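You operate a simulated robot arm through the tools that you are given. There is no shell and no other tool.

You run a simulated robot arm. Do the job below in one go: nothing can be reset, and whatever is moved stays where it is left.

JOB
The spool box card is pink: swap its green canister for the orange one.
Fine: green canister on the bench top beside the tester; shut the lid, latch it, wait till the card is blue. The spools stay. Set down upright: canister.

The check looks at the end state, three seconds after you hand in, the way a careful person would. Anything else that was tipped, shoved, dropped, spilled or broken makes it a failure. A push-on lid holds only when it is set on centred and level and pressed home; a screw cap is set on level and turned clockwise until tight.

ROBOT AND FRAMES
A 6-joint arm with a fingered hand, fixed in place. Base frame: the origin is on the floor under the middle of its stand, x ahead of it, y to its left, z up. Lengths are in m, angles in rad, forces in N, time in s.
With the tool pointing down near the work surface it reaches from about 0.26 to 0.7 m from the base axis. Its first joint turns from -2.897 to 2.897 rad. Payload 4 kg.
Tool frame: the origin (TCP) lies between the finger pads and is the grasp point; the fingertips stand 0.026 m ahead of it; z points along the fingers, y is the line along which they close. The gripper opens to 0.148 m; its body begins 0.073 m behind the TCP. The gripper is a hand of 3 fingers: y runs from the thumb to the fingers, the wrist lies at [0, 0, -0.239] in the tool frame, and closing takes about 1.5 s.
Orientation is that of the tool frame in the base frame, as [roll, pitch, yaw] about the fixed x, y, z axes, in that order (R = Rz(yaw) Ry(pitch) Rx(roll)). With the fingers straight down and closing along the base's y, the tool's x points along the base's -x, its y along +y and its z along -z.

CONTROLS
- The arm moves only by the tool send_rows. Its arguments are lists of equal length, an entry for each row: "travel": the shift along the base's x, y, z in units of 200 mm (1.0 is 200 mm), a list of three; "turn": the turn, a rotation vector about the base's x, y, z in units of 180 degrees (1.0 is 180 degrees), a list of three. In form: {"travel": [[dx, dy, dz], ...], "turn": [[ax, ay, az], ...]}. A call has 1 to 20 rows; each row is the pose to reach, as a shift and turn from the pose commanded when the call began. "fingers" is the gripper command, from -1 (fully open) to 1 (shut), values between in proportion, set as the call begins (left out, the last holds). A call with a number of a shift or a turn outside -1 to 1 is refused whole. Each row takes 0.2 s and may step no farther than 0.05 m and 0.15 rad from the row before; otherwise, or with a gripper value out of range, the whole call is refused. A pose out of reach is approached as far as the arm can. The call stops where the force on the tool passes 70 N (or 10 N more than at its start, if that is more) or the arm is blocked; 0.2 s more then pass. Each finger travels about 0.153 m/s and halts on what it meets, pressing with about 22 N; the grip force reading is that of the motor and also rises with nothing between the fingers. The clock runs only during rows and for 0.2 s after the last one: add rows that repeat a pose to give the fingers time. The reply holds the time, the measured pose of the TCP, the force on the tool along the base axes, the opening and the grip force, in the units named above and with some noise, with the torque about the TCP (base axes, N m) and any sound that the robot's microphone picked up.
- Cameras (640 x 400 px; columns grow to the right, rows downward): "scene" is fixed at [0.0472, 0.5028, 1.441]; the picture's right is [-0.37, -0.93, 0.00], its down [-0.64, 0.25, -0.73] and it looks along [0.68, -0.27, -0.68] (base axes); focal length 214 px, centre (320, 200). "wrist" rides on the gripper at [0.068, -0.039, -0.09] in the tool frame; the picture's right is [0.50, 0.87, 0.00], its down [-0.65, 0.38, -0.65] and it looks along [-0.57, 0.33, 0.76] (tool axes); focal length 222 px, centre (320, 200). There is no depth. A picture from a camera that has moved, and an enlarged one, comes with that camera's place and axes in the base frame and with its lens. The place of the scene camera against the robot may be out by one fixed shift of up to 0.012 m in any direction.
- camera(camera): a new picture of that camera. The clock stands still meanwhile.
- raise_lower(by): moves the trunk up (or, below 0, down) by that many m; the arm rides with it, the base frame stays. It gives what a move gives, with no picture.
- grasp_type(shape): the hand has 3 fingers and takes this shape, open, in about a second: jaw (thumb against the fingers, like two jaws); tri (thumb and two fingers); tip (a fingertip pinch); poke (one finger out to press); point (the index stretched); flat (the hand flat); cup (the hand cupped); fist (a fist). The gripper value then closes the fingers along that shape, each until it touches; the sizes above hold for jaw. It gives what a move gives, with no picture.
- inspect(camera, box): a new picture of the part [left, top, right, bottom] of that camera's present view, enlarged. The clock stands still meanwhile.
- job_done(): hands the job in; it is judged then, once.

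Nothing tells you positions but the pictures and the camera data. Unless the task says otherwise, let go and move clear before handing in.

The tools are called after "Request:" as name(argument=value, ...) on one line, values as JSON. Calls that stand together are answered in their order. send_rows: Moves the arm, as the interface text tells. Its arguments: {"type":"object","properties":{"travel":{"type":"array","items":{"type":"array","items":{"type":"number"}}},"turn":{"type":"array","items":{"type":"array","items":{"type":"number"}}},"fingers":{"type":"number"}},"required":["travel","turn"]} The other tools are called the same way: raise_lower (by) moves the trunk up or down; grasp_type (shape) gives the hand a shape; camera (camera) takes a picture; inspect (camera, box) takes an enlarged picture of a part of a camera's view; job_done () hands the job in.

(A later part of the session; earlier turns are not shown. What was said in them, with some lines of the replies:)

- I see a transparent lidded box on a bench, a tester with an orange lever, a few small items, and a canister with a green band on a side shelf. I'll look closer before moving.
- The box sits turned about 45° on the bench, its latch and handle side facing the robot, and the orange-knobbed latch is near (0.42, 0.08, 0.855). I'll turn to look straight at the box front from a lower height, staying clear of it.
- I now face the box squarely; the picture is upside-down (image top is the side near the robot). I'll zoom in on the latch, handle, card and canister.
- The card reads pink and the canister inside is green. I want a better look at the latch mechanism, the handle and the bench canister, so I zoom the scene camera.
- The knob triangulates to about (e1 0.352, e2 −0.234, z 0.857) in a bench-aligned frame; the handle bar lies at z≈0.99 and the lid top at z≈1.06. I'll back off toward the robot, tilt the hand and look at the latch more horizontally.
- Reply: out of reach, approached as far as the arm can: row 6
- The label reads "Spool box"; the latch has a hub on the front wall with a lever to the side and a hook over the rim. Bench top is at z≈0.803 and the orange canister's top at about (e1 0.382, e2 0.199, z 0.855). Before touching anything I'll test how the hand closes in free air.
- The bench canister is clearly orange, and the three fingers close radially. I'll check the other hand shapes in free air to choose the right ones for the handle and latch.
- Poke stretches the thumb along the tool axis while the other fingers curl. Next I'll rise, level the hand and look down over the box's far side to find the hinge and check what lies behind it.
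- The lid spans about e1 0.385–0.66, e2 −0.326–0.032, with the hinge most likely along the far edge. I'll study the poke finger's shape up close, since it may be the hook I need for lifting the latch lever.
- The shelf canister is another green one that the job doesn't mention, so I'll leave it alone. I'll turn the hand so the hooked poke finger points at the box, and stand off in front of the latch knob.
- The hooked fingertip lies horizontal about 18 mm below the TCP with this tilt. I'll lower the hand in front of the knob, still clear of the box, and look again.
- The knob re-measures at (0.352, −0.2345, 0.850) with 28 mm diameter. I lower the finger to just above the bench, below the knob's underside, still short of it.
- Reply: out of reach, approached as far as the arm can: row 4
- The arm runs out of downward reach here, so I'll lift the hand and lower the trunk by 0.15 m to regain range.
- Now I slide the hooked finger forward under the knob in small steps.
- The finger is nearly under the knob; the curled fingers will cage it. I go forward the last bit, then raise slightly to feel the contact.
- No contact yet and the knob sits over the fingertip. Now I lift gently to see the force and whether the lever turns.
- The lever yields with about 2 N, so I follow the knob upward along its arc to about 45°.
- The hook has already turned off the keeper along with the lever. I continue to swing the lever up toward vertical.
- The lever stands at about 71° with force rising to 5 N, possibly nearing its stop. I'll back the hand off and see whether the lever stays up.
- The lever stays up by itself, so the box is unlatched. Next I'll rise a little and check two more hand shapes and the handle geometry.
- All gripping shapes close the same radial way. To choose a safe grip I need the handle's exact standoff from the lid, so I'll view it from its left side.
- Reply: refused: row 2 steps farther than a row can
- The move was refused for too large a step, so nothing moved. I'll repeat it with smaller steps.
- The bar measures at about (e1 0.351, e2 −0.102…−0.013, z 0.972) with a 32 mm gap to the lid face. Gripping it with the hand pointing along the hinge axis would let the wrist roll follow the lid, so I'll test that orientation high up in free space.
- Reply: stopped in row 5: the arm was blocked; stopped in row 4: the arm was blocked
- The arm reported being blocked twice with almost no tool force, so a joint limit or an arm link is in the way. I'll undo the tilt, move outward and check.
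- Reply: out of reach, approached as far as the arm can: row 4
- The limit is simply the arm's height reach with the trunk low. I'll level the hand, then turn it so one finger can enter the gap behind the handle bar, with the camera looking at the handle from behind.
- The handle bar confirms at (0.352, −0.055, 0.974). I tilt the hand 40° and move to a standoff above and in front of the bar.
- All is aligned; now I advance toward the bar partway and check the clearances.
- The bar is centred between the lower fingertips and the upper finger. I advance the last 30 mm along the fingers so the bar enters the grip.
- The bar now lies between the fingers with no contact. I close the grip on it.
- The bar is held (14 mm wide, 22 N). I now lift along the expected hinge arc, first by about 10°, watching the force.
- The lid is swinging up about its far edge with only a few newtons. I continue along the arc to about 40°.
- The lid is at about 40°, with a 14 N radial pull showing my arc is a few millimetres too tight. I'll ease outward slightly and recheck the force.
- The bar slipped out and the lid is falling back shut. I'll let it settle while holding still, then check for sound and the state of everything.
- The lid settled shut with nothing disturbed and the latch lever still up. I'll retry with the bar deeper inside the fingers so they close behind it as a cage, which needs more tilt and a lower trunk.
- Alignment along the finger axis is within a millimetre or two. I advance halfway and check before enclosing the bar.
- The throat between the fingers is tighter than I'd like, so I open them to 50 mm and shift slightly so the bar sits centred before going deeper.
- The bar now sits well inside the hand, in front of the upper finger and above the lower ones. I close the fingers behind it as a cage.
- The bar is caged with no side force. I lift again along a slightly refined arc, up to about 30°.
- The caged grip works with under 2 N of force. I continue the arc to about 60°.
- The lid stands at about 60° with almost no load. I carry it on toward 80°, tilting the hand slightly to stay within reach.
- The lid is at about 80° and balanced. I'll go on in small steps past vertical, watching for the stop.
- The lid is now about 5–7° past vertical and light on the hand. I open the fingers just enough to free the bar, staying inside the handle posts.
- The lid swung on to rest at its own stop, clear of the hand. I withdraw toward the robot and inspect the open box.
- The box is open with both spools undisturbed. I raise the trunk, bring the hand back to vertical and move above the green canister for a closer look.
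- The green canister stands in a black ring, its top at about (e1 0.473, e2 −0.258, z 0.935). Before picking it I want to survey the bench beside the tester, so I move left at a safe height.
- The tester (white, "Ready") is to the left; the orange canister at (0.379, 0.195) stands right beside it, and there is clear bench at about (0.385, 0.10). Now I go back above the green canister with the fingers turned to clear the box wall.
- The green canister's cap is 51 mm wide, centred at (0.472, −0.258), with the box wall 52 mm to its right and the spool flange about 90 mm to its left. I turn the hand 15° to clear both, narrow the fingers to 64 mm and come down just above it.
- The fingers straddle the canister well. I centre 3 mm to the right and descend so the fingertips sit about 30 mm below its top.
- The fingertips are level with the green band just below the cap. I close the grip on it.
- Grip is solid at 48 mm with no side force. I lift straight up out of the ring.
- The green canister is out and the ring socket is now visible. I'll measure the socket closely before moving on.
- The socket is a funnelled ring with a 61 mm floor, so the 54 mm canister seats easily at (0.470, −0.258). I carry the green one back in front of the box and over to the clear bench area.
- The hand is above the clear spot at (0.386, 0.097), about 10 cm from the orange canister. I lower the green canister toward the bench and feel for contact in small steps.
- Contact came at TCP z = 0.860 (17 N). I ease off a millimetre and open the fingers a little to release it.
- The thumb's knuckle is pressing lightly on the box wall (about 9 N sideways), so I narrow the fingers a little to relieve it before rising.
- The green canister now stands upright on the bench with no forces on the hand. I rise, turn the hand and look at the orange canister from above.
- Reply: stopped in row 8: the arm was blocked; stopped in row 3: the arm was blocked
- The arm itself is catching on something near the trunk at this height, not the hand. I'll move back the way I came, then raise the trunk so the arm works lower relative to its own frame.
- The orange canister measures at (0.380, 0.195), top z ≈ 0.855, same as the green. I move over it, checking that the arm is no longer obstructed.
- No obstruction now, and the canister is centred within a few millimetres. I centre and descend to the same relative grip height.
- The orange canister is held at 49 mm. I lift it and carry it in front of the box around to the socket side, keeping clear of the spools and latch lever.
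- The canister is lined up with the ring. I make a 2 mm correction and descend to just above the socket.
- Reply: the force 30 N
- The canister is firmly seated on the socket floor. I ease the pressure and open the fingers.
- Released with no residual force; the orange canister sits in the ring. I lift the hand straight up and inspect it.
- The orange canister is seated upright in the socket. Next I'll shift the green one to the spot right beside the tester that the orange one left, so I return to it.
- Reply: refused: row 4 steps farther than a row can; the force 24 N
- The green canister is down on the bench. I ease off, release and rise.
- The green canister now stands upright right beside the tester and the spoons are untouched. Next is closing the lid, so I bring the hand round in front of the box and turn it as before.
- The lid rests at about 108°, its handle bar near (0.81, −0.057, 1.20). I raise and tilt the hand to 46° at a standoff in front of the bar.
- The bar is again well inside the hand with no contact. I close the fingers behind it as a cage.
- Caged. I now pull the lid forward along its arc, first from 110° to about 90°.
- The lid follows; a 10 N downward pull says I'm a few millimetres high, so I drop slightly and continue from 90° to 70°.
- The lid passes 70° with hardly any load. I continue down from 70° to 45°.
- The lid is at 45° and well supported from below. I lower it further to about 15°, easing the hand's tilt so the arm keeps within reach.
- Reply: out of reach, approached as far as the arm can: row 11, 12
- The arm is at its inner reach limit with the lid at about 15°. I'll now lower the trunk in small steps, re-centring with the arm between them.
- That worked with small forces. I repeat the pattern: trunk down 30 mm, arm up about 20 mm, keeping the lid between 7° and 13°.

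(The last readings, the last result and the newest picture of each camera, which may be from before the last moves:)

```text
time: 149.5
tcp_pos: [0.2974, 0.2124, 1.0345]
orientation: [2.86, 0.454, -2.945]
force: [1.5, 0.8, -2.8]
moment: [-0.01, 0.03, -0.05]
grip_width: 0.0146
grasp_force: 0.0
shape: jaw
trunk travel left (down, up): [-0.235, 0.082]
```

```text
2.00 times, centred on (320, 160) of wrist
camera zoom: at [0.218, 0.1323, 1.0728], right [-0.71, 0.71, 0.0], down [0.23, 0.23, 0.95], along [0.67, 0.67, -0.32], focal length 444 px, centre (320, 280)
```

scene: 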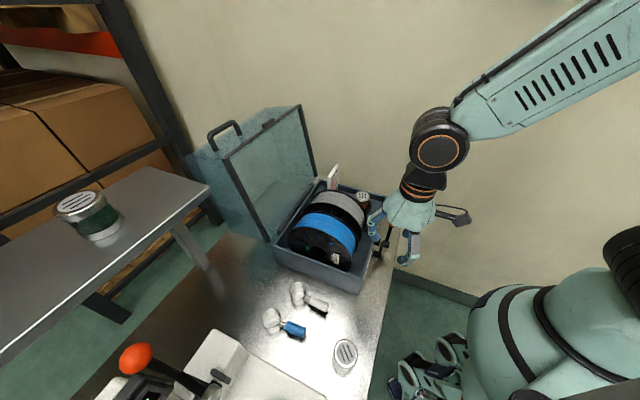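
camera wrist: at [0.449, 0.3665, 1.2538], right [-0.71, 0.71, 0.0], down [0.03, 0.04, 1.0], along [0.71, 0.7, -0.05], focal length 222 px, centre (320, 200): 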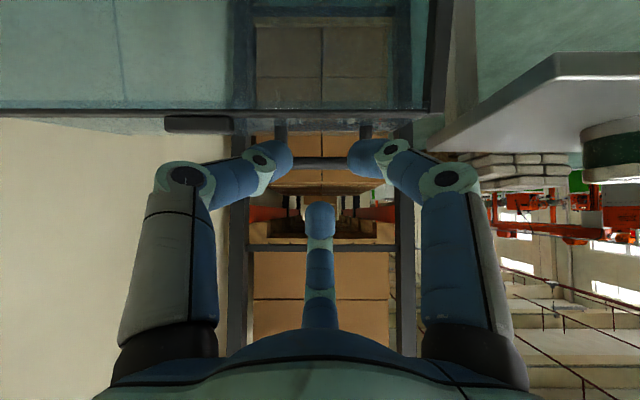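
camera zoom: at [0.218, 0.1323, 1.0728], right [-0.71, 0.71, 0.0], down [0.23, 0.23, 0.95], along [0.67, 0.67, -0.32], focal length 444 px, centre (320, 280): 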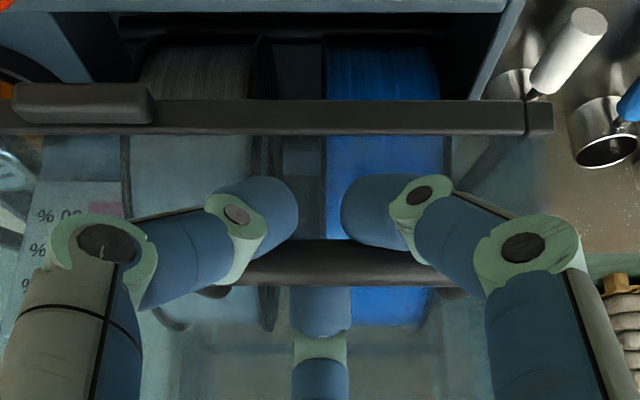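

Request:
raise_lower(by=-0.03)

Request:
send_rows(travel=[[-0.006, -0.006, 0.05], [-0.0127, -0.0127, 0.098]], turn=[[0.0118, -0.0118, 0], [0.0236, -0.0236, 0]])

Request:
raise_lower(by=-0.03)

Request:
send_rows(travel=[[-0.006, -0.006, 0.05], [-0.011, -0.011, 0.098]], turn=[[0.0118, -0.0118, 0], [0.0236, -0.0236, 0]])

Request:
raise_lower(by=-0.03)

Request:
inspect(camera="wrist", box=[160, 60, 480, 260])

Request:
inspect(camera="scene", box=[230, 120, 470, 290])

```text
time: 150.2
tcp_pos: [0.2961, 0.2113, 1.0048]
orientation: [2.86, 0.453, -2.943]
force: [-3.5, -4.5, -0.1]
moment: [0.01, 0.04, -0.06]
grip_width: 0.0155
grasp_force: 0.0
shape: jaw
trunk travel left (down, up): [-0.205, 0.112]
```

```text
time: 150.8
tcp_pos: [0.2951, 0.209, 1.0232]
orientation: [2.793, 0.541, -2.979]
force: [0.6, 1.4, -2.3]
moment: [-0.02, 0.07, 0.03]
grip_width: 0.0148
grasp_force: 0.0
shape: jaw
trunk travel left (down, up): [-0.205, 0.112]
```

```text
time: 151.6
tcp_pos: [0.2934, 0.2085, 0.9925]
orientation: [2.794, 0.54, -2.976]
force: [-3.7, -2.7, -1.5]
moment: [0.03, 0.03, -0.07]
grip_width: 0.0152
grasp_force: 0.1
shape: jaw
trunk travel left (down, up): [-0.175, 0.142]
```

```text
time: 152.2
tcp_pos: [0.2917, 0.2077, 1.0129]
orientation: [2.717, 0.625, -3.021]
force: [0.5, 1.0, -2.4]
moment: [0.0, 0.02, 0.01]
grip_width: 0.0148
grasp_force: 0.2
shape: jaw
trunk travel left (down, up): [-0.175, 0.142]
```

```text
time: 152.9
tcp_pos: [0.2918, 0.2072, 0.9836]
orientation: [2.721, 0.624, -3.017]
force: [-2.3, -1.5, -1.9]
moment: [0.04, 0.04, -0.06]
grip_width: 0.0151
grasp_force: 0.0
shape: jaw
trunk travel left (down, up): [-0.145, 0.172]
```

```text
2.00 times, centred on (320, 160) of wrist
camera zoom: at [0.2088, 0.123, 0.9972], right [-0.71, 0.71, 0.0], down [0.08, 0.09, 0.99], along [0.7, 0.7, -0.12], focal length 444 px, centre (320, 280)
```

zoom: 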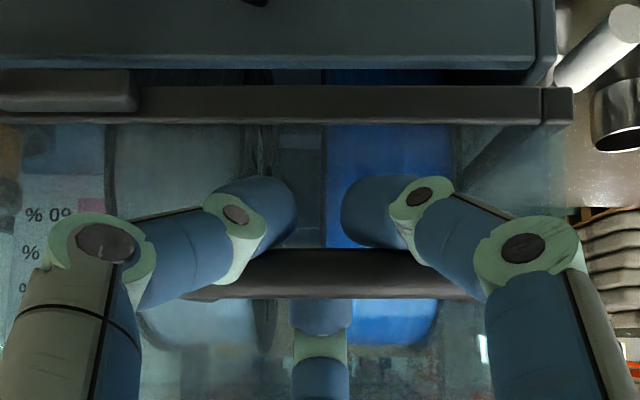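

```text
2.35 times, centred on (350, 205) of scene
camera zoom: at [0.0472, 0.5028, 1.441], right [-0.37, -0.93, 0.0], down [-0.64, 0.25, -0.73], along [0.68, -0.27, -0.68], focal length 505 px, centre (249, 188)
```

zoom: 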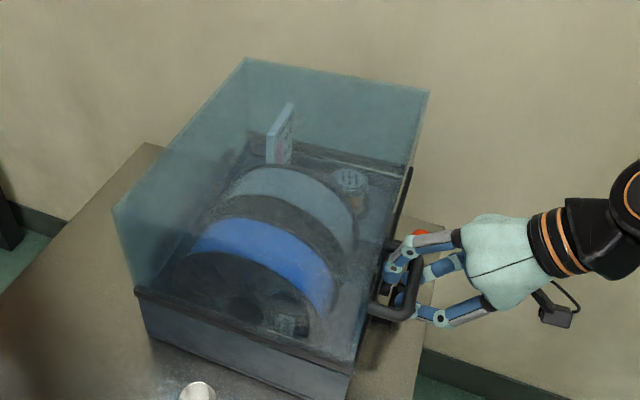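

The lid is within about 2–3° of shut. I lower it the last bit onto the box and check that it rests.

Request:
send_rows(travel=[[-0.015, -0.015, -0.025], [-0.028, -0.028, -0.05], [-0.028, -0.028, -0.07], [-0.028, -0.028, -0.07]], turn=[[0, 0, 0], [0, 0, 0], [0, 0, 0], [0, 0, 0]])

Request:
inspect(camera="wrist", box=[160, 60, 480, 260])

Request:
inspect(camera="scene", box=[340, 180, 460, 280])

```text
time: 153.9
tcp_pos: [0.2915, 0.2036, 0.9738]
orientation: [2.718, 0.623, -3.016]
force: [-3.0, -1.5, -1.5]
moment: [0.02, 0.08, -0.08]
grip_width: 0.0151
grasp_force: 0.0
shape: jaw
out of reach, approached as far as the arm can: row 2, 3, 4
trunk travel left (down, up): [-0.145, 0.172]
```

```text
2.00 times, centred on (320, 160) of wrist
camera zoom: at [0.2089, 0.12, 0.9873], right [-0.71, 0.71, 0.0], down [0.08, 0.09, 0.99], along [0.7, 0.7, -0.12], focal length 444 px, centre (320, 280)
```

zoom: 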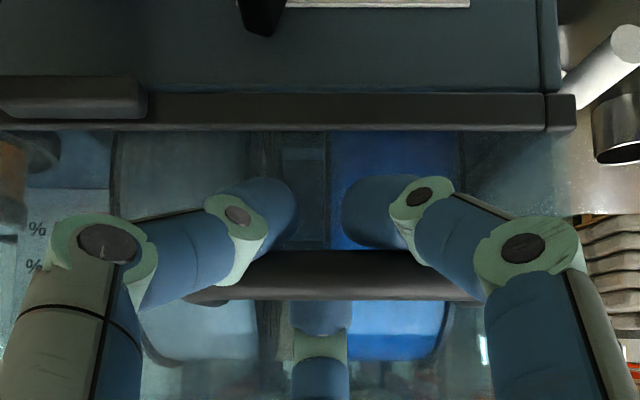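

```text
4.00 times, centred on (400, 230) of scene
camera zoom: at [0.0472, 0.5028, 1.441], right [-0.37, -0.93, 0.0], down [-0.64, 0.25, -0.73], along [0.68, -0.27, -0.68], focal length 858 px, centre (0, 80)
```

zoom: 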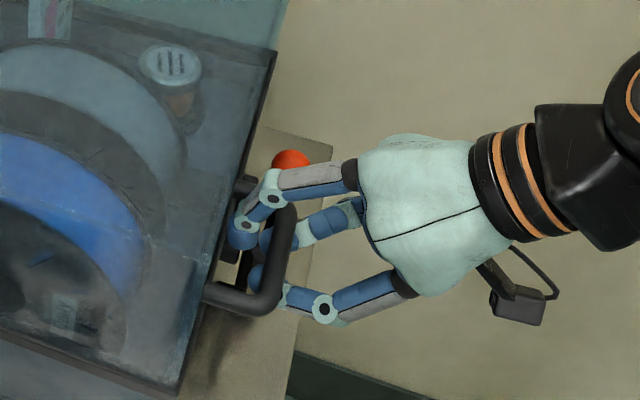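

I need a little more arm room: one more trunk step, then shift the hand back a few millimetres so the fingers can open without pressing the lid face.

Request:
send_rows(travel=[[0, 0, 0.06], [-0.005, -0.005, 0.12]], turn=[[0, 0, 0], [0, 0, 0]])

Request:
raise_lower(by=-0.035)

Request:
send_rows(travel=[[-0.012, -0.012, 0], [-0.025, -0.025, 0]], turn=[[0, 0, 0], [0, 0, 0]])

Request:
inspect(camera="wrist", box=[160, 60, 480, 260])

```text
time: 154.5
tcp_pos: [0.2915, 0.2033, 0.9967]
orientation: [2.718, 0.624, -3.018]
force: [0.9, 0.1, -2.6]
moment: [0.03, 0.03, 0.03]
grip_width: 0.0147
grasp_force: 0.0
shape: jaw
trunk travel left (down, up): [-0.145, 0.172]
```

```text
time: 155.3
tcp_pos: [0.2905, 0.2037, 0.9629]
orientation: [2.719, 0.623, -3.02]
force: [0.0, -0.6, 0.5]
moment: [0.05, 0.01, 0.02]
grip_width: 0.0148
grasp_force: 0.0
shape: jaw
trunk travel left (down, up): [-0.11, 0.207]
```

```text
time: 155.9
tcp_pos: [0.2852, 0.1971, 0.9621]
orientation: [2.719, 0.624, -3.016]
force: [-0.3, 0.4, 0.1]
moment: [-0.02, 0.01, 0.05]
grip_width: 0.0149
grasp_force: 0.0
shape: jaw
trunk travel left (down, up): [-0.11, 0.207]
```

```text
2.00 times, centred on (320, 160) of wrist
camera zoom: at [0.2024, 0.1146, 0.9762], right [-0.71, 0.71, 0.0], down [0.08, 0.09, 0.99], along [0.7, 0.7, -0.12], focal length 444 px, centre (320, 280)
```

zoom: 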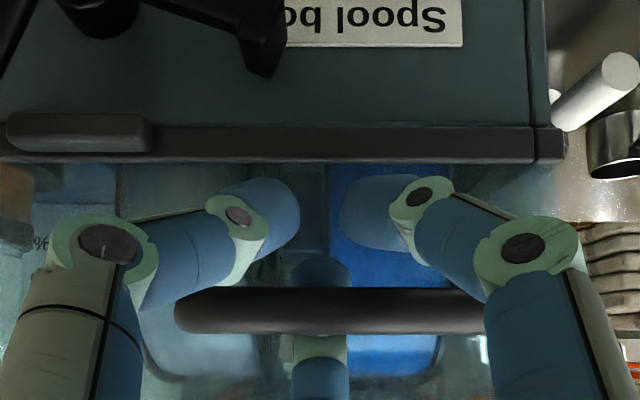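

The lid is fully down and the bar hangs free in the cage. I open the fingers and back out along their axis.

Request:
send_rows(travel=[[0, 0, 0.01], [0, 0, 0.02], [0, 0, 0.02], [0, 0, 0.02]], turn=[[0, 0, 0], [0, 0, 0], [0, 0, 0], [0, 0, 0]], fingers=0.3)

Request:
inspect(camera="wrist", box=[160, 60, 480, 260])

```text
time: 156.9
tcp_pos: [0.2851, 0.1993, 0.9656]
orientation: [2.721, 0.623, -3.017]
force: [0.5, 0.0, 0.7]
moment: [0.03, 0.0, 0.02]
grip_width: 0.0513
grasp_force: 0.0
shape: jaw
trunk travel left (down, up): [-0.11, 0.207]
```

```text
2.00 times, centred on (320, 160) of wrist
camera zoom: at [0.2023, 0.1149, 0.9801], right [-0.71, 0.71, 0.0], down [0.08, 0.09, 0.99], along [0.7, 0.7, -0.12], focal length 444 px, centre (320, 280)
```

zoom: 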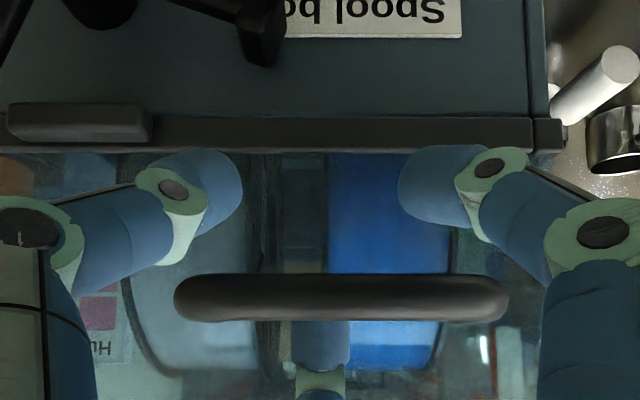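

Request:
send_rows(travel=[[-0.047, -0.047, 0.074], [-0.094, -0.094, 0.148], [-0.142, -0.142, 0.223], [-0.189, -0.189, 0.297]], turn=[[0, 0, 0], [0, 0, 0], [0, 0, 0], [0, 0, 0]])

Request:
camera(camera="wrist")

Request:
camera(camera="scene")

Request:
inspect(camera="wrist", box=[80, 0, 400, 180])

```text
time: 157.9
tcp_pos: [0.2481, 0.161, 1.0244]
orientation: [2.72, 0.623, -3.017]
force: [-0.8, -0.9, 0.0]
moment: [0.01, -0.03, 0.0]
grip_width: 0.0513
grasp_force: 0.0
shape: jaw
trunk travel left (down, up): [-0.11, 0.207]
```

```text
taken
camera wrist: at [0.1649, 0.0769, 1.0384], right [-0.71, 0.71, 0.0], down [0.08, 0.09, 0.99], along [0.7, 0.7, -0.12], focal length 222 px, centre (320, 200)
```

wrist: 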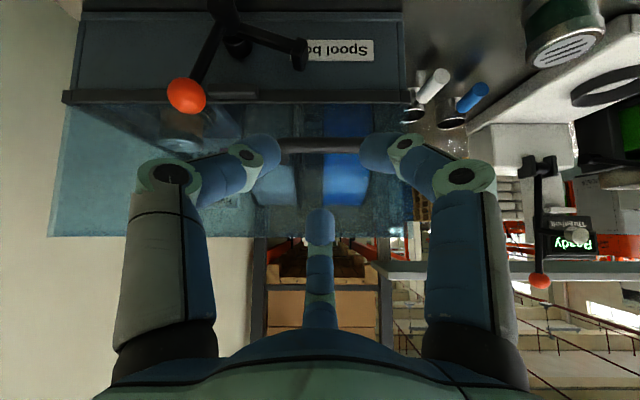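

```text
taken
```

scene: 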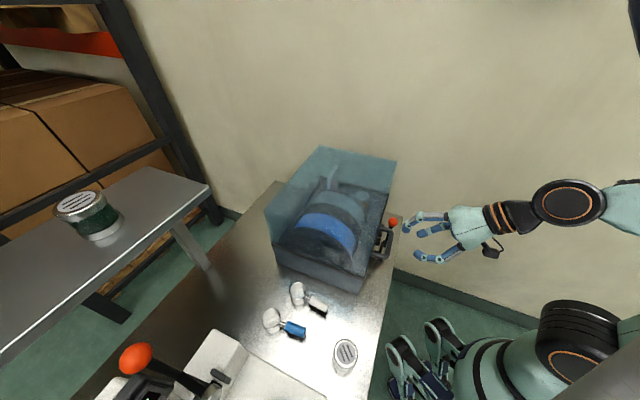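

```text
2.00 times, centred on (240, 90) of wrist
camera zoom: at [0.1649, 0.0769, 1.0384], right [-0.71, 0.71, 0.0], down [0.08, 0.09, 0.99], along [0.7, 0.7, -0.12], focal length 444 px, centre (480, 420)
```

zoom: 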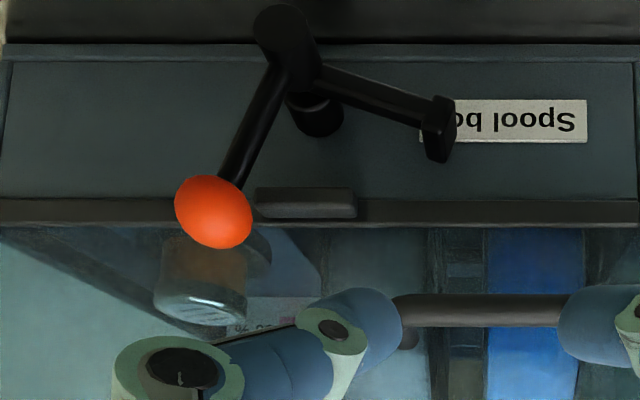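

The lid is shut and the lever knob still stands at about 70°. For latching I'll use the hooked poke finger again, so I level the hand, turn it and set the shape away from the box.

Request:
send_rows(travel=[[0.0, -0.05, 0.15], [0.03, -0.13, 0.3], [0.07, -0.21, 0.42], [0.1, -0.29, 0.53], [0.14, -0.37, 0.53], [0.174, -0.4515, 0.53]], turn=[[-0.02, 0.02, 0], [-0.05, 0.05, 0], [-0.08, 0.08, 0], [-0.11, 0.11, 0], [-0.14, 0.14, 0], [-0.165, 0.165, 0]])

Request:
send_rows(travel=[[0, 0, 0], [0, 0, 0], [0, 0, 0], [0, 0, 0], [0, 0, 0], [0, 0, 0], [0, 0, 0], [0, 0, 0]], turn=[[0, 0, -0.042], [0, 0, -0.084], [0, 0, -0.126], [0, 0, -0.168], [0, 0, -0.21], [0, 0, -0.252], [0, 0, -0.294], [0, 0, -0.333]])

Request:
grasp_type(shape="poke")

Request:
camera(camera="wrist")

```text
time: 159.3
tcp_pos: [0.2832, 0.0687, 1.1324]
orientation: [-3.139, 0.005, -2.878]
force: [0.0, -0.4, 0.6]
moment: [-0.02, -0.01, 0.01]
grip_width: 0.0513
grasp_force: 0.0
shape: jaw
trunk travel left (down, up): [-0.11, 0.207]
```

```text
time: 161.1
tcp_pos: [0.2828, 0.0696, 1.1314]
orientation: [3.142, 0.006, 2.358]
force: [0.8, 1.0, 0.6]
moment: [-0.01, 0.0, -0.02]
grip_width: 0.0515
grasp_force: 0.1
shape: jaw
trunk travel left (down, up): [-0.11, 0.207]
```

```text
time: 162.0
tcp_pos: [0.2824, 0.0706, 1.1319]
orientation: [3.141, 0.005, 2.361]
force: [-0.7, 0.5, 0.4]
moment: [-0.01, -0.03, -0.02]
grip_width: 0.0003
grasp_force: 0.0
shape: poke
trunk travel left (down, up): [-0.11, 0.207]
```

```text
taken
camera wrist: at [0.2083, 0.0901, 1.2214], right [0.26, 0.97, 0.0], down [0.73, -0.19, 0.66], along [0.63, -0.17, -0.75], focal length 222 px, centre (320, 200)
```

wrist: 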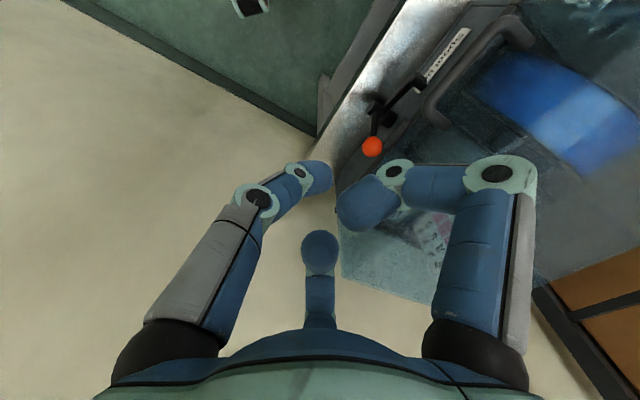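

Request:
send_rows(travel=[[0.01, 0.01, -0.1], [0.02, 0.02, -0.22], [0.04, 0.03, -0.35], [0.06, 0.04, -0.5], [0.075, 0.05, -0.63], [0.0863, 0.06, -0.735]], turn=[[0.03, -0.03, 0], [0.06, -0.06, 0], [0.09, -0.09, 0], [0.12, -0.12, 0], [0.15, -0.15, 0], [0.1768, -0.1768, 0]])

Request:
camera(camera="wrist")

Request:
inspect(camera="scene", box=[350, 180, 470, 280])

```text
time: 163.4
tcp_pos: [0.3005, 0.0804, 0.9845]
orientation: [2.36, 0.003, 2.352]
force: [0.6, -1.1, -0.5]
moment: [-0.03, 0.03, 0.01]
grip_width: 0.0003
grasp_force: 0.0
shape: poke
trunk travel left (down, up): [-0.11, 0.207]
```

```text
taken
camera wrist: at [0.1888, 0.0646, 1.0195], right [0.08, 0.79, 0.61], down [0.32, -0.6, 0.73], along [0.94, 0.14, -0.3], focal length 222 px, centre (320, 200)
```

wrist: 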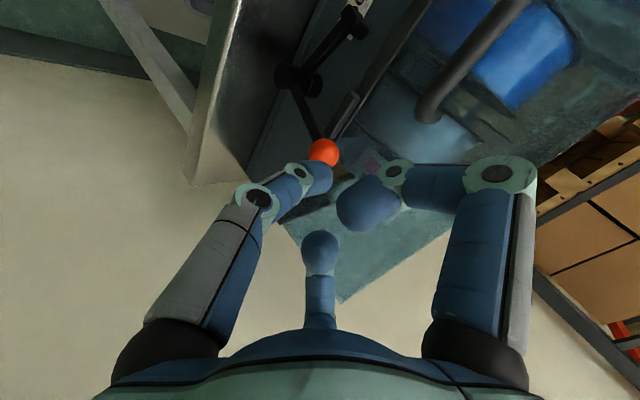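

```text
4.00 times, centred on (410, 230) of scene
camera zoom: at [0.0472, 0.5028, 1.441], right [-0.37, -0.93, 0.0], down [-0.64, 0.25, -0.73], along [0.68, -0.27, -0.68], focal length 858 px, centre (-40, 80)
```

zoom: 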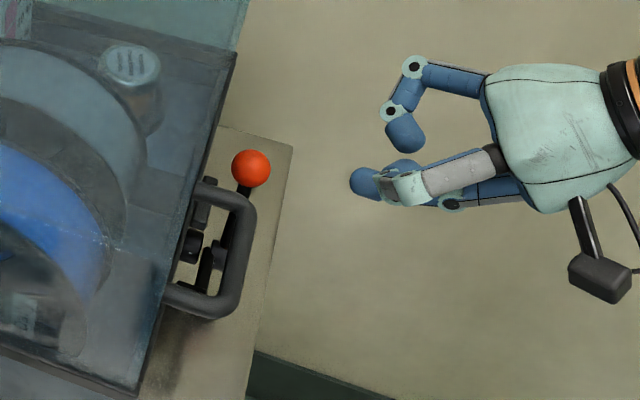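

The knob measures at (0.352, −0.176, 0.925), lever at about 71°. I move the finger forward above and to the left of it, then down to near contact.

Request:
send_rows(travel=[[0.06, 0.062, 0], [0.12, 0.125, 0], [0.18, 0.188, 0], [0.23, 0.2415, 0], [0.23, 0.2415, -0.04], [0.23, 0.2415, -0.0825]], turn=[[0, 0, 0], [0, 0, 0], [0, 0, 0], [0, 0, 0], [0, 0, 0], [0, 0, 0]])

Request:
camera(camera="wrist")

Request:
inspect(camera="scene", box=[350, 180, 470, 280])

```text
time: 164.8
tcp_pos: [0.3477, 0.131, 0.9679]
orientation: [2.357, 0.005, 2.355]
force: [-0.1, 0.5, 1.2]
moment: [-0.04, 0.05, 0.01]
grip_width: 0.0
grasp_force: 0.1
shape: poke
trunk travel left (down, up): [-0.11, 0.207]
```

```text
taken
camera wrist: at [0.2354, 0.1138, 1.0036], right [0.08, 0.79, 0.61], down [0.32, -0.6, 0.73], along [0.94, 0.14, -0.3], focal length 222 px, centre (320, 200)
```

wrist: 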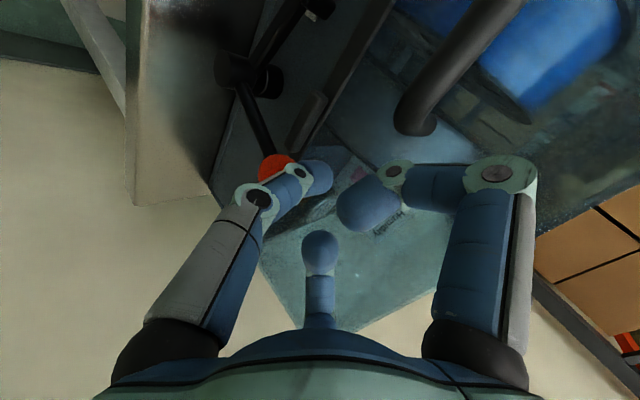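

```text
4.00 times, centred on (410, 230) of scene
camera zoom: at [0.0472, 0.5028, 1.441], right [-0.37, -0.93, 0.0], down [-0.64, 0.25, -0.73], along [0.68, -0.27, -0.68], focal length 858 px, centre (-40, 80)
```

zoom: 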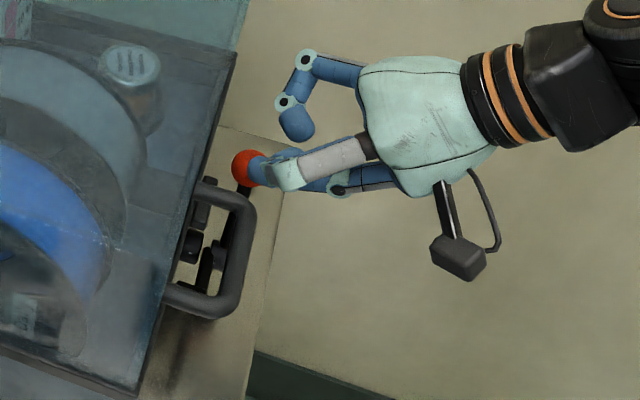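

The finger sits just up-left of the knob. I push the knob along its arc toward horizontal, first to about 40°.

Request:
send_rows(travel=[[0.0255, -0.0255, -0.0355], [0.053, -0.053, -0.046], [0.0806, -0.0806, -0.056], [0.1062, -0.1062, -0.072], [0.1319, -0.1319, -0.0885], [0.1566, -0.1566, -0.11], [0.1814, -0.1814, -0.131]], turn=[[0, 0, 0], [0, 0, 0], [0, 0, 0], [0, 0, 0], [0, 0, 0], [0, 0, 0], [0, 0, 0]])

Request:
camera(camera="wrist")

Request:
inspect(camera="scene", box=[350, 180, 470, 280])

```text
time: 166.4
tcp_pos: [0.3832, 0.0935, 0.9412]
orientation: [2.358, 0.006, 2.355]
force: [0.5, -0.1, 0.4]
moment: [-0.01, -0.01, -0.06]
grip_width: 0.0004
grasp_force: 0.1
shape: poke
trunk travel left (down, up): [-0.11, 0.207]
```

```text
taken
camera wrist: at [0.2717, 0.0777, 0.9769], right [0.08, 0.79, 0.61], down [0.32, -0.6, 0.73], along [0.94, 0.14, -0.3], focal length 222 px, centre (320, 200)
```

wrist: 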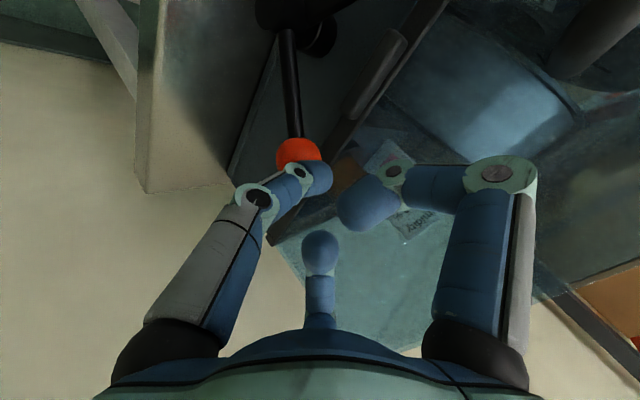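

```text
4.00 times, centred on (410, 230) of scene
camera zoom: at [0.0472, 0.5028, 1.441], right [-0.37, -0.93, 0.0], down [-0.64, 0.25, -0.73], along [0.68, -0.27, -0.68], focal length 858 px, centre (-40, 80)
```

zoom: 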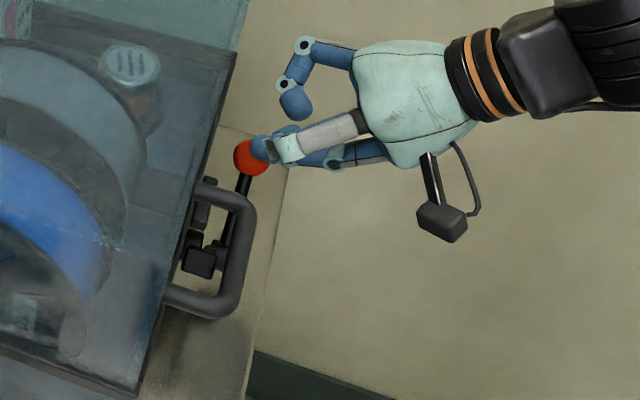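

Request:
send_rows(travel=[[0.0216, -0.0216, -0.027], [0.0431, -0.0431, -0.0535], [0.0612, -0.0612, -0.085], [0.0792, -0.0792, -0.1165], [0.093, -0.093, -0.152], [0.1068, -0.1068, -0.187]], turn=[[0, 0, 0], [0, 0, 0], [0, 0, 0], [0, 0, 0], [0, 0, 0], [0, 0, 0]])

Request:
camera(camera="wrist")

Request:
inspect(camera="scene", box=[350, 180, 470, 280])

```text
time: 167.8
tcp_pos: [0.404, 0.0737, 0.9031]
orientation: [2.358, 0.006, 2.355]
force: [-0.2, 0.0, 0.0]
moment: [0.0, -0.02, 0.03]
grip_width: 0.0002
grasp_force: 0.1
shape: poke
trunk travel left (down, up): [-0.11, 0.207]
```

```text
taken
camera wrist: at [0.2923, 0.0563, 0.9396], right [0.08, 0.79, 0.61], down [0.32, -0.6, 0.73], along [0.94, 0.14, -0.3], focal length 222 px, centre (320, 200)
```

wrist: 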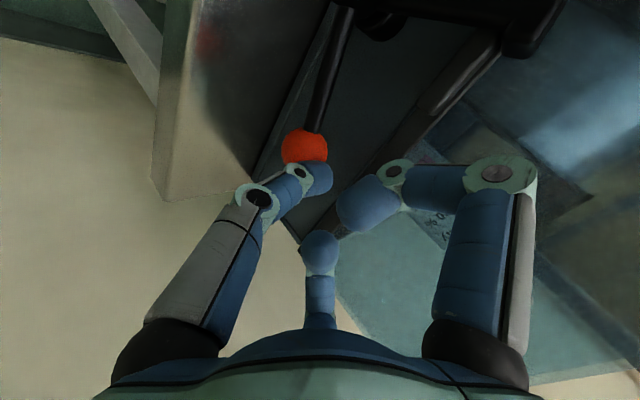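

```text
4.00 times, centred on (410, 230) of scene
camera zoom: at [0.0472, 0.5028, 1.441], right [-0.37, -0.93, 0.0], down [-0.64, 0.25, -0.73], along [0.68, -0.27, -0.68], focal length 858 px, centre (-40, 80)
```

zoom: 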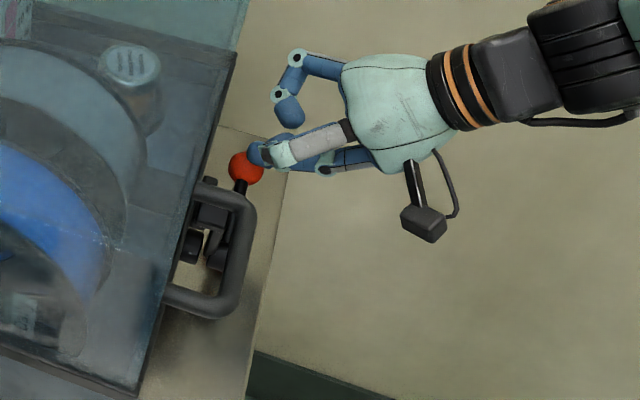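

Request:
send_rows(travel=[[0.0078, -0.0078, -0.0375], [0.0155, -0.0155, -0.075], [0.0155, -0.0155, -0.085]], turn=[[0, 0, 0], [0, 0, 0], [0, 0, 0]])

Request:
camera(camera="wrist")

Request:
inspect(camera="scene", box=[350, 190, 430, 260])

```text
time: 168.6
tcp_pos: [0.4067, 0.069, 0.8865]
orientation: [2.355, 0.005, 2.355]
force: [0.6, 0.2, 0.2]
moment: [-0.02, 0.03, -0.01]
grip_width: 0.0
grasp_force: 0.0
shape: poke
trunk travel left (down, up): [-0.11, 0.207]
```

```text
taken
camera wrist: at [0.2952, 0.0529, 0.9225], right [0.08, 0.79, 0.61], down [0.32, -0.6, 0.73], along [0.94, 0.14, -0.3], focal length 222 px, centre (320, 200)
```

wrist: 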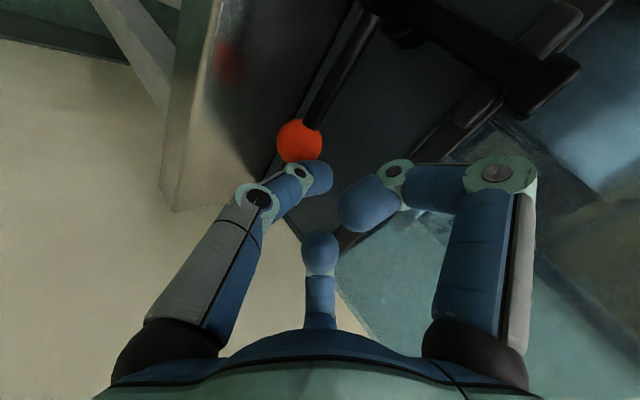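

```text
5.71 times, centred on (390, 225) of scene
camera zoom: at [0.0472, 0.5028, 1.441], right [-0.37, -0.93, 0.0], down [-0.64, 0.25, -0.73], along [0.68, -0.27, -0.68], focal length 1226 px, centre (-80, 57)
```

zoom: 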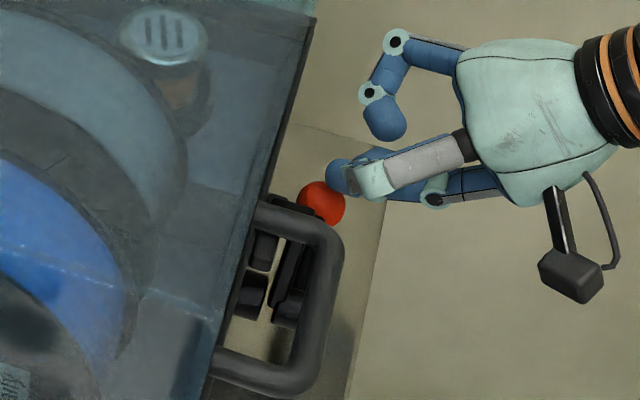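

The knob is back to roughly its original latched position. I press a few millimetres further to make sure it is fully home, watching the force.

Request:
send_rows(travel=[[0, 0, -0.015], [0, 0, -0.03], [0, 0, -0.03]], turn=[[0, 0, 0], [0, 0, 0], [0, 0, 0]])

Request:
send_rows(travel=[[0, 0, -0.01], [0, 0, -0.02], [0, 0, -0.02]], turn=[[0, 0, 0], [0, 0, 0], [0, 0, 0]])

Request:
camera(camera="wrist")

```text
time: 169.4
tcp_pos: [0.4067, 0.0701, 0.8799]
orientation: [2.358, 0.004, 2.353]
force: [0.2, 0.2, -0.4]
moment: [0.0, -0.02, -0.01]
grip_width: 0.0001
grasp_force: 0.0
shape: poke
trunk travel left (down, up): [-0.11, 0.207]
```

```text
time: 170.2
tcp_pos: [0.4067, 0.0695, 0.8788]
orientation: [2.355, 0.007, 2.354]
force: [-0.8, 0.3, 8.3]
moment: [0.08, -0.06, -0.02]
grip_width: 0.0
grasp_force: 0.0
shape: poke
trunk travel left (down, up): [-0.11, 0.207]
```

```text
taken
camera wrist: at [0.2949, 0.0524, 0.9137], right [0.08, 0.79, 0.61], down [0.32, -0.6, 0.73], along [0.94, 0.14, -0.3], focal length 222 px, centre (320, 200)
```

wrist: 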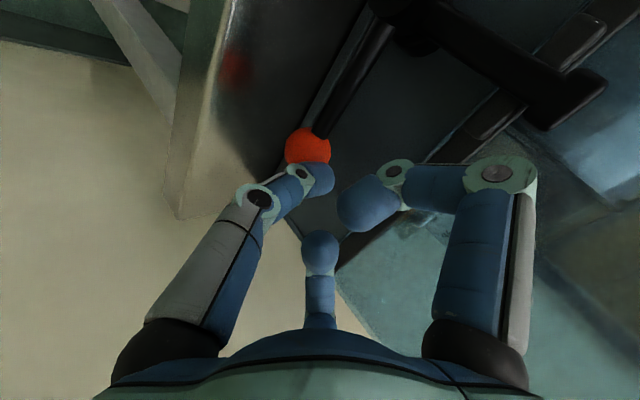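

A firm stop at 8 N: the lever is fully home and the hook lies over the keeper. I withdraw the hand and check the latch and the card.

Request:
send_rows(travel=[[0, 0, 0.05], [-0.08, -0.08, 0.1], [-0.17, -0.17, 0.15], [-0.26, -0.26, 0.25], [-0.26, -0.26, 0.45], [-0.26, -0.26, 0.65]], turn=[[0, 0, 0], [0, 0, 0], [0, 0, 0], [0, 0, 0], [-0.03, 0.03, 0], [-0.06, 0.06, 0]])

Request:
camera(camera="wrist")

Request:
camera(camera="scene")

Request:
inspect(camera="scene", box=[290, 150, 420, 260])

```text
time: 171.6
tcp_pos: [0.3554, 0.0185, 1.0075]
orientation: [2.624, 0.008, 2.356]
force: [-0.6, 0.8, 0.2]
moment: [0.01, 0.01, 0.01]
grip_width: 0.0
grasp_force: 0.0
shape: poke
trunk travel left (down, up): [-0.11, 0.207]
```

```text
taken
camera wrist: at [0.2522, 0.0101, 1.0662], right [0.18, 0.89, 0.42], down [0.46, -0.46, 0.76], along [0.87, 0.06, -0.49], focal length 222 px, centre (320, 200)
```

wrist: 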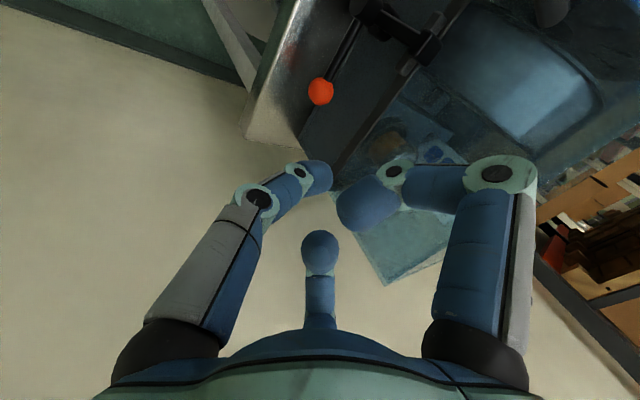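

```text
taken
```

scene: 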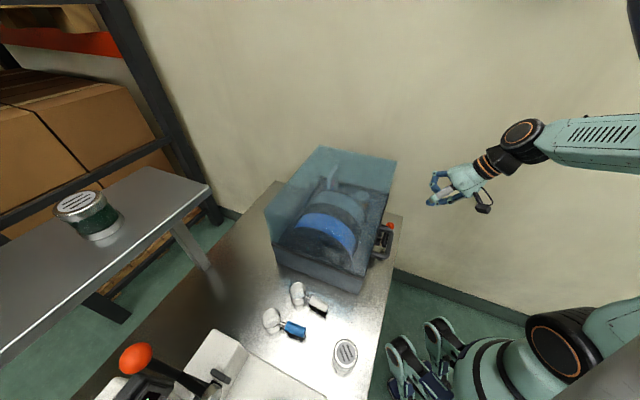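

```text
3.64 times, centred on (355, 205) of scene
camera zoom: at [0.0472, 0.5028, 1.441], right [-0.37, -0.93, 0.0], down [-0.64, 0.25, -0.73], along [0.68, -0.27, -0.68], focal length 780 px, centre (193, 182)
```

zoom: 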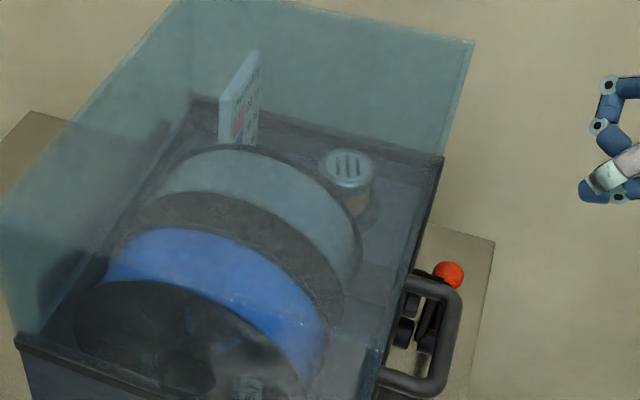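

The latch is on and the card has begun to change: one square already shows blue. I move up to a clear viewpoint and wait.

Request:
send_rows(travel=[[-0.02, 0.02, 0.2], [-0.06, 0.06, 0.4], [-0.1, 0.1, 0.6], [-0.14, 0.14, 0.8], [-0.18, 0.18, 0.9]], turn=[[-0.023, 0.023, 0], [-0.046, 0.046, 0], [-0.07, 0.07, 0], [-0.093, 0.093, 0], [-0.1165, 0.1165, 0]])

Request:
send_rows(travel=[[0, 0, 0], [0, 0, 0], [0, 0, 0], [0, 0, 0], [0, 0, 0], [0, 0, 0], [0, 0, 0], [0, 0, 0], [0, 0, 0], [0, 0, 0], [0, 0, 0], [0, 0, 0], [0, 0, 0], [0, 0, 0], [0, 0, 0], [0, 0, 0], [0, 0, 0], [0, 0, 0], [0, 0, 0], [0, 0, 0]], turn=[[0, 0, 0], [0, 0, 0], [0, 0, 0], [0, 0, 0], [0, 0, 0], [0, 0, 0], [0, 0, 0], [0, 0, 0], [0, 0, 0], [0, 0, 0], [0, 0, 0], [0, 0, 0], [0, 0, 0], [0, 0, 0], [0, 0, 0], [0, 0, 0], [0, 0, 0], [0, 0, 0], [0, 0, 0], [0, 0, 0]])

Request:
camera(camera="wrist")

Request:
inspect(camera="scene", box=[310, 150, 380, 220])

```text
time: 172.8
tcp_pos: [0.3194, 0.0537, 1.1868]
orientation: [-3.139, 0.008, 2.358]
force: [0.6, 0.2, 1.3]
moment: [0.02, 0.0, 0.02]
grip_width: 0.0
grasp_force: 0.0
shape: poke
trunk travel left (down, up): [-0.11, 0.207]
```

```text
time: 177.0
tcp_pos: [0.3205, 0.0545, 1.1864]
orientation: [3.14, 0.005, 2.36]
force: [-0.5, -0.5, -0.9]
moment: [0.01, 0.03, -0.02]
grip_width: 0.0
grasp_force: 0.1
shape: poke
trunk travel left (down, up): [-0.11, 0.207]
```

```text
taken
camera wrist: at [0.2455, 0.0749, 1.2761], right [0.26, 0.97, 0.0], down [0.73, -0.19, 0.66], along [0.64, -0.17, -0.75], focal length 222 px, centre (320, 200)
```

wrist: 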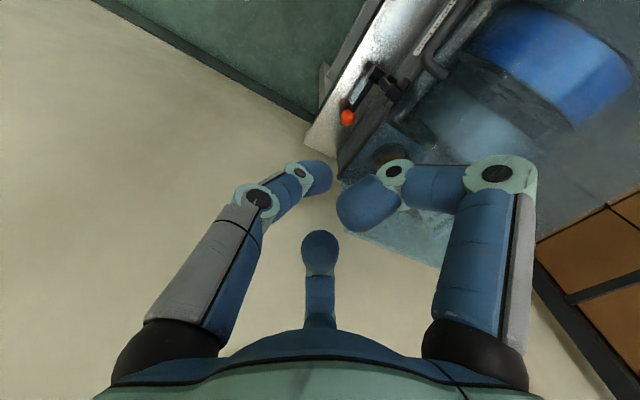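

```text
5.71 times, centred on (345, 185) of scene
camera zoom: at [0.0472, 0.5028, 1.441], right [-0.37, -0.93, 0.0], down [-0.64, 0.25, -0.73], along [0.68, -0.27, -0.68], focal length 1226 px, centre (177, 286)
```

zoom: 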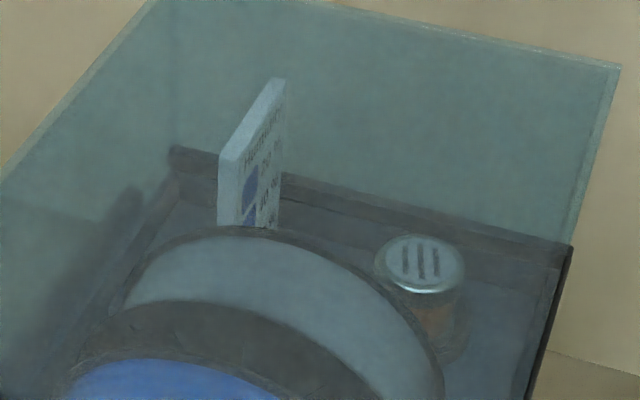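

The card now looks blue from the side. I turn the hand to get a front view of the card and the latch to be sure.

Request:
send_rows(travel=[[0, 0, 0], [0, 0, 0], [0, 0, 0], [0, 0, 0], [0, 0, 0], [0, 0, 0], [0, 0, 0], [0, 0, 0]], turn=[[0, 0, 0.042], [0, 0, 0.084], [0, 0, 0.126], [0, 0, 0.168], [0, 0, 0.21], [0, 0, 0.252], [0, 0, 0.294], [0, 0, 0.333]])

Request:
camera(camera="wrist")

Request:
inspect(camera="wrist", box=[200, 80, 380, 240])

Request:
inspect(camera="wrist", box=[230, 30, 410, 140])

```text
time: 178.8
tcp_pos: [0.32, 0.0539, 1.1876]
orientation: [3.141, 0.004, -2.877]
force: [-0.4, -0.3, 0.2]
moment: [0.02, 0.01, 0.03]
grip_width: 0.0
grasp_force: 0.1
shape: poke
trunk travel left (down, up): [-0.11, 0.207]
```

```text
taken
camera wrist: at [0.2648, -0.0018, 1.2768], right [-0.71, 0.7, 0.0], down [0.53, 0.54, 0.66], along [0.46, 0.47, -0.75], focal length 222 px, centre (320, 200)
```

wrist: 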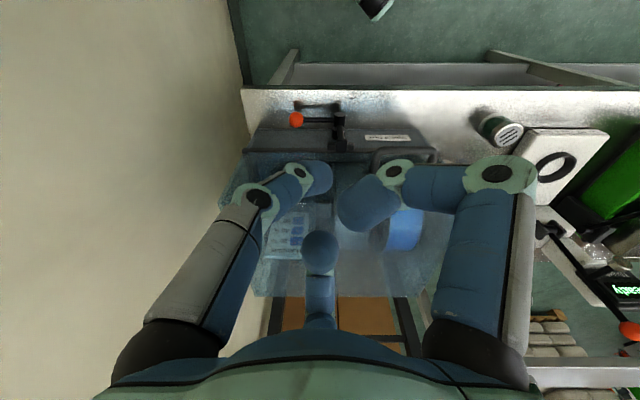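

```text
2.50 times, centred on (290, 160) of wrist
camera zoom: at [0.2648, -0.0018, 1.2768], right [-0.71, 0.7, 0.0], down [0.53, 0.54, 0.66], along [0.46, 0.47, -0.75], focal length 555 px, centre (395, 300)
```

zoom: 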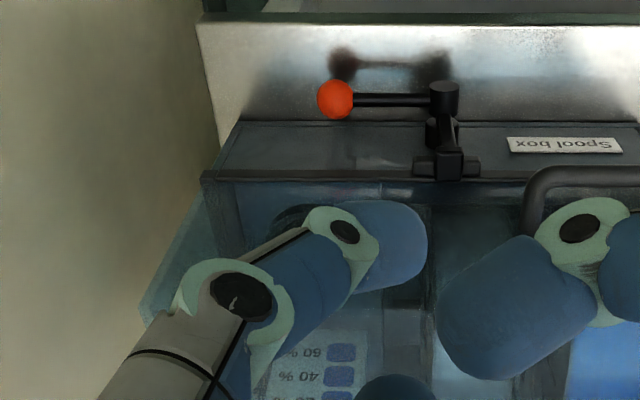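

```text
3.56 times, centred on (320, 85) of wrist
camera zoom: at [0.2648, -0.0018, 1.2768], right [-0.71, 0.7, 0.0], down [0.53, 0.54, 0.66], along [0.46, 0.47, -0.75], focal length 790 px, centre (320, 609)
```

zoom: 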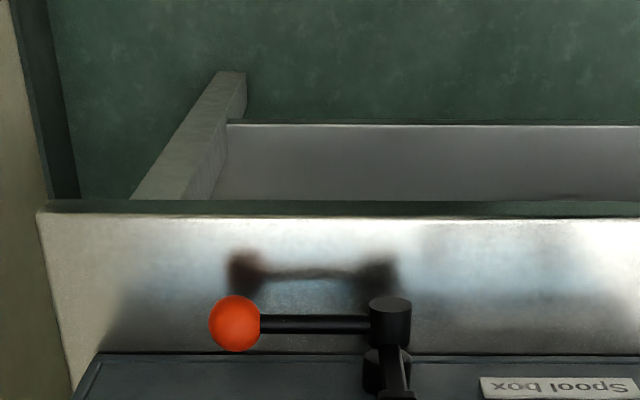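

The lever is horizontal with the hook over the keeper, and the visible squares are blue. I open the hand for an unobstructed look at the whole card and check the rest of the bench.

Request:
grasp_type(shape="jaw")

Request:
send_rows(travel=[[0, 0, 0.05], [0, 0, 0.05], [0, 0, 0.05], [0, 0, 0.05], [0, 0, 0.05], [0, 0, 0.05], [0, 0, 0.05], [0, 0, 0.05], [0, 0, 0.05], [0, 0, 0.05]], turn=[[0, 0, 0], [0, 0, 0], [0, 0, 0], [0, 0, 0], [0, 0, 0], [0, 0, 0], [0, 0, 0], [0, 0, 0], [0, 0, 0], [0, 0, 0]], fingers=-1)

Request:
inspect(camera="wrist", box=[200, 100, 400, 270])

Request:
camera(camera="scene")

Request:
inspect(camera="scene", box=[240, 260, 400, 400])

```text
time: 179.7
tcp_pos: [0.3197, 0.0537, 1.1875]
orientation: [3.141, 0.005, -2.877]
force: [-0.2, -0.4, 0.1]
moment: [0.01, 0.01, -0.03]
grip_width: 0.1478
grasp_force: 0.1
shape: jaw
trunk travel left (down, up): [-0.11, 0.207]
```

```text
time: 181.9
tcp_pos: [0.3204, 0.0541, 1.1967]
orientation: [-3.141, 0.004, -2.878]
force: [0.4, 0.8, -0.2]
moment: [0.0, 0.01, -0.02]
grip_width: 0.1477
grasp_force: 0.1
shape: jaw
trunk travel left (down, up): [-0.11, 0.207]
```

```text
2.35 times, centred on (300, 185) of wrist
camera zoom: at [0.2651, -0.0018, 1.2868], right [-0.71, 0.71, 0.0], down [0.53, 0.53, 0.66], along [0.47, 0.46, -0.75], focal length 523 px, centre (367, 235)
```

zoom: 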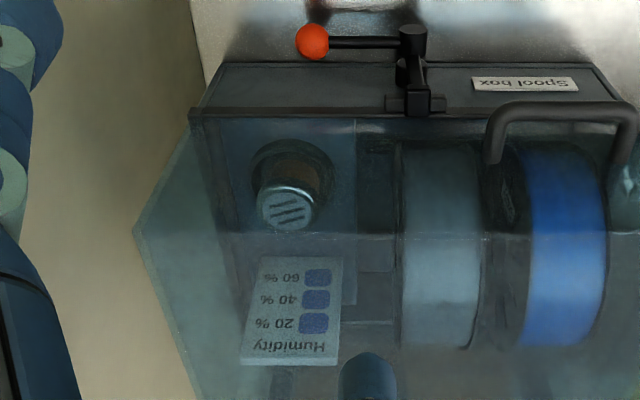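

```text
taken
```

scene: 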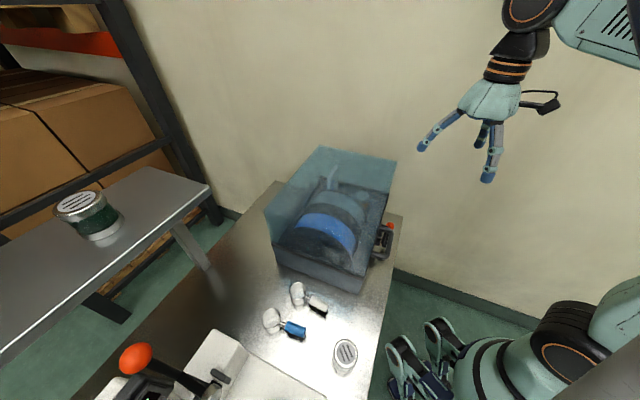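

```text
2.86 times, centred on (320, 330) of scene
camera zoom: at [0.0472, 0.5028, 1.441], right [-0.37, -0.93, 0.0], down [-0.64, 0.25, -0.73], along [0.68, -0.27, -0.68], focal length 613 px, centre (320, -171)
```

zoom: 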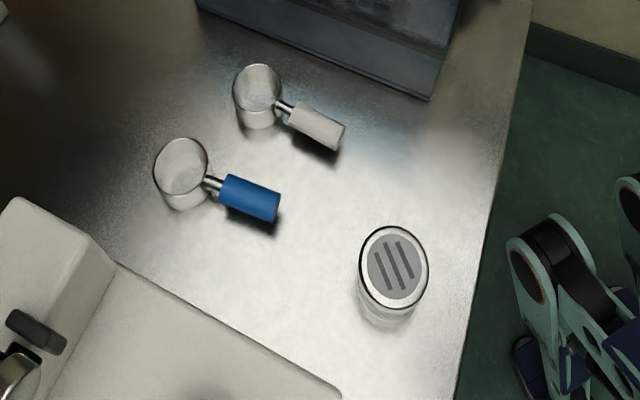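

All three squares on the card are blue. The lid is shut and latched with the orange canister in its socket and the spools in place, and the green canister stands upright beside the tester with the hand clear. I'm handing in the job.

Request:
job_done()

```text
The job is handed in.
```

The swap is finished and handed in. The orange canister is in the spool box and the green one stands upright on the bench right beside the tester. The lid is shut and latched, and all three squares on the card have turned blue.

Two things happened along the way:
- **Lid drop:** on my first try at opening the lid, the handle slipped out of the grip and the lid fell shut from about 40°. I heard no sound and saw no damage, and I opened it with a safer grip the second time.
- **Box contact:** while setting the green canister down, a finger pressed the box wall sideways with about 9 N. The box doesn't appear to have moved.

The spools, the two spoons and the other green canister on the shelf are where they were at the start.
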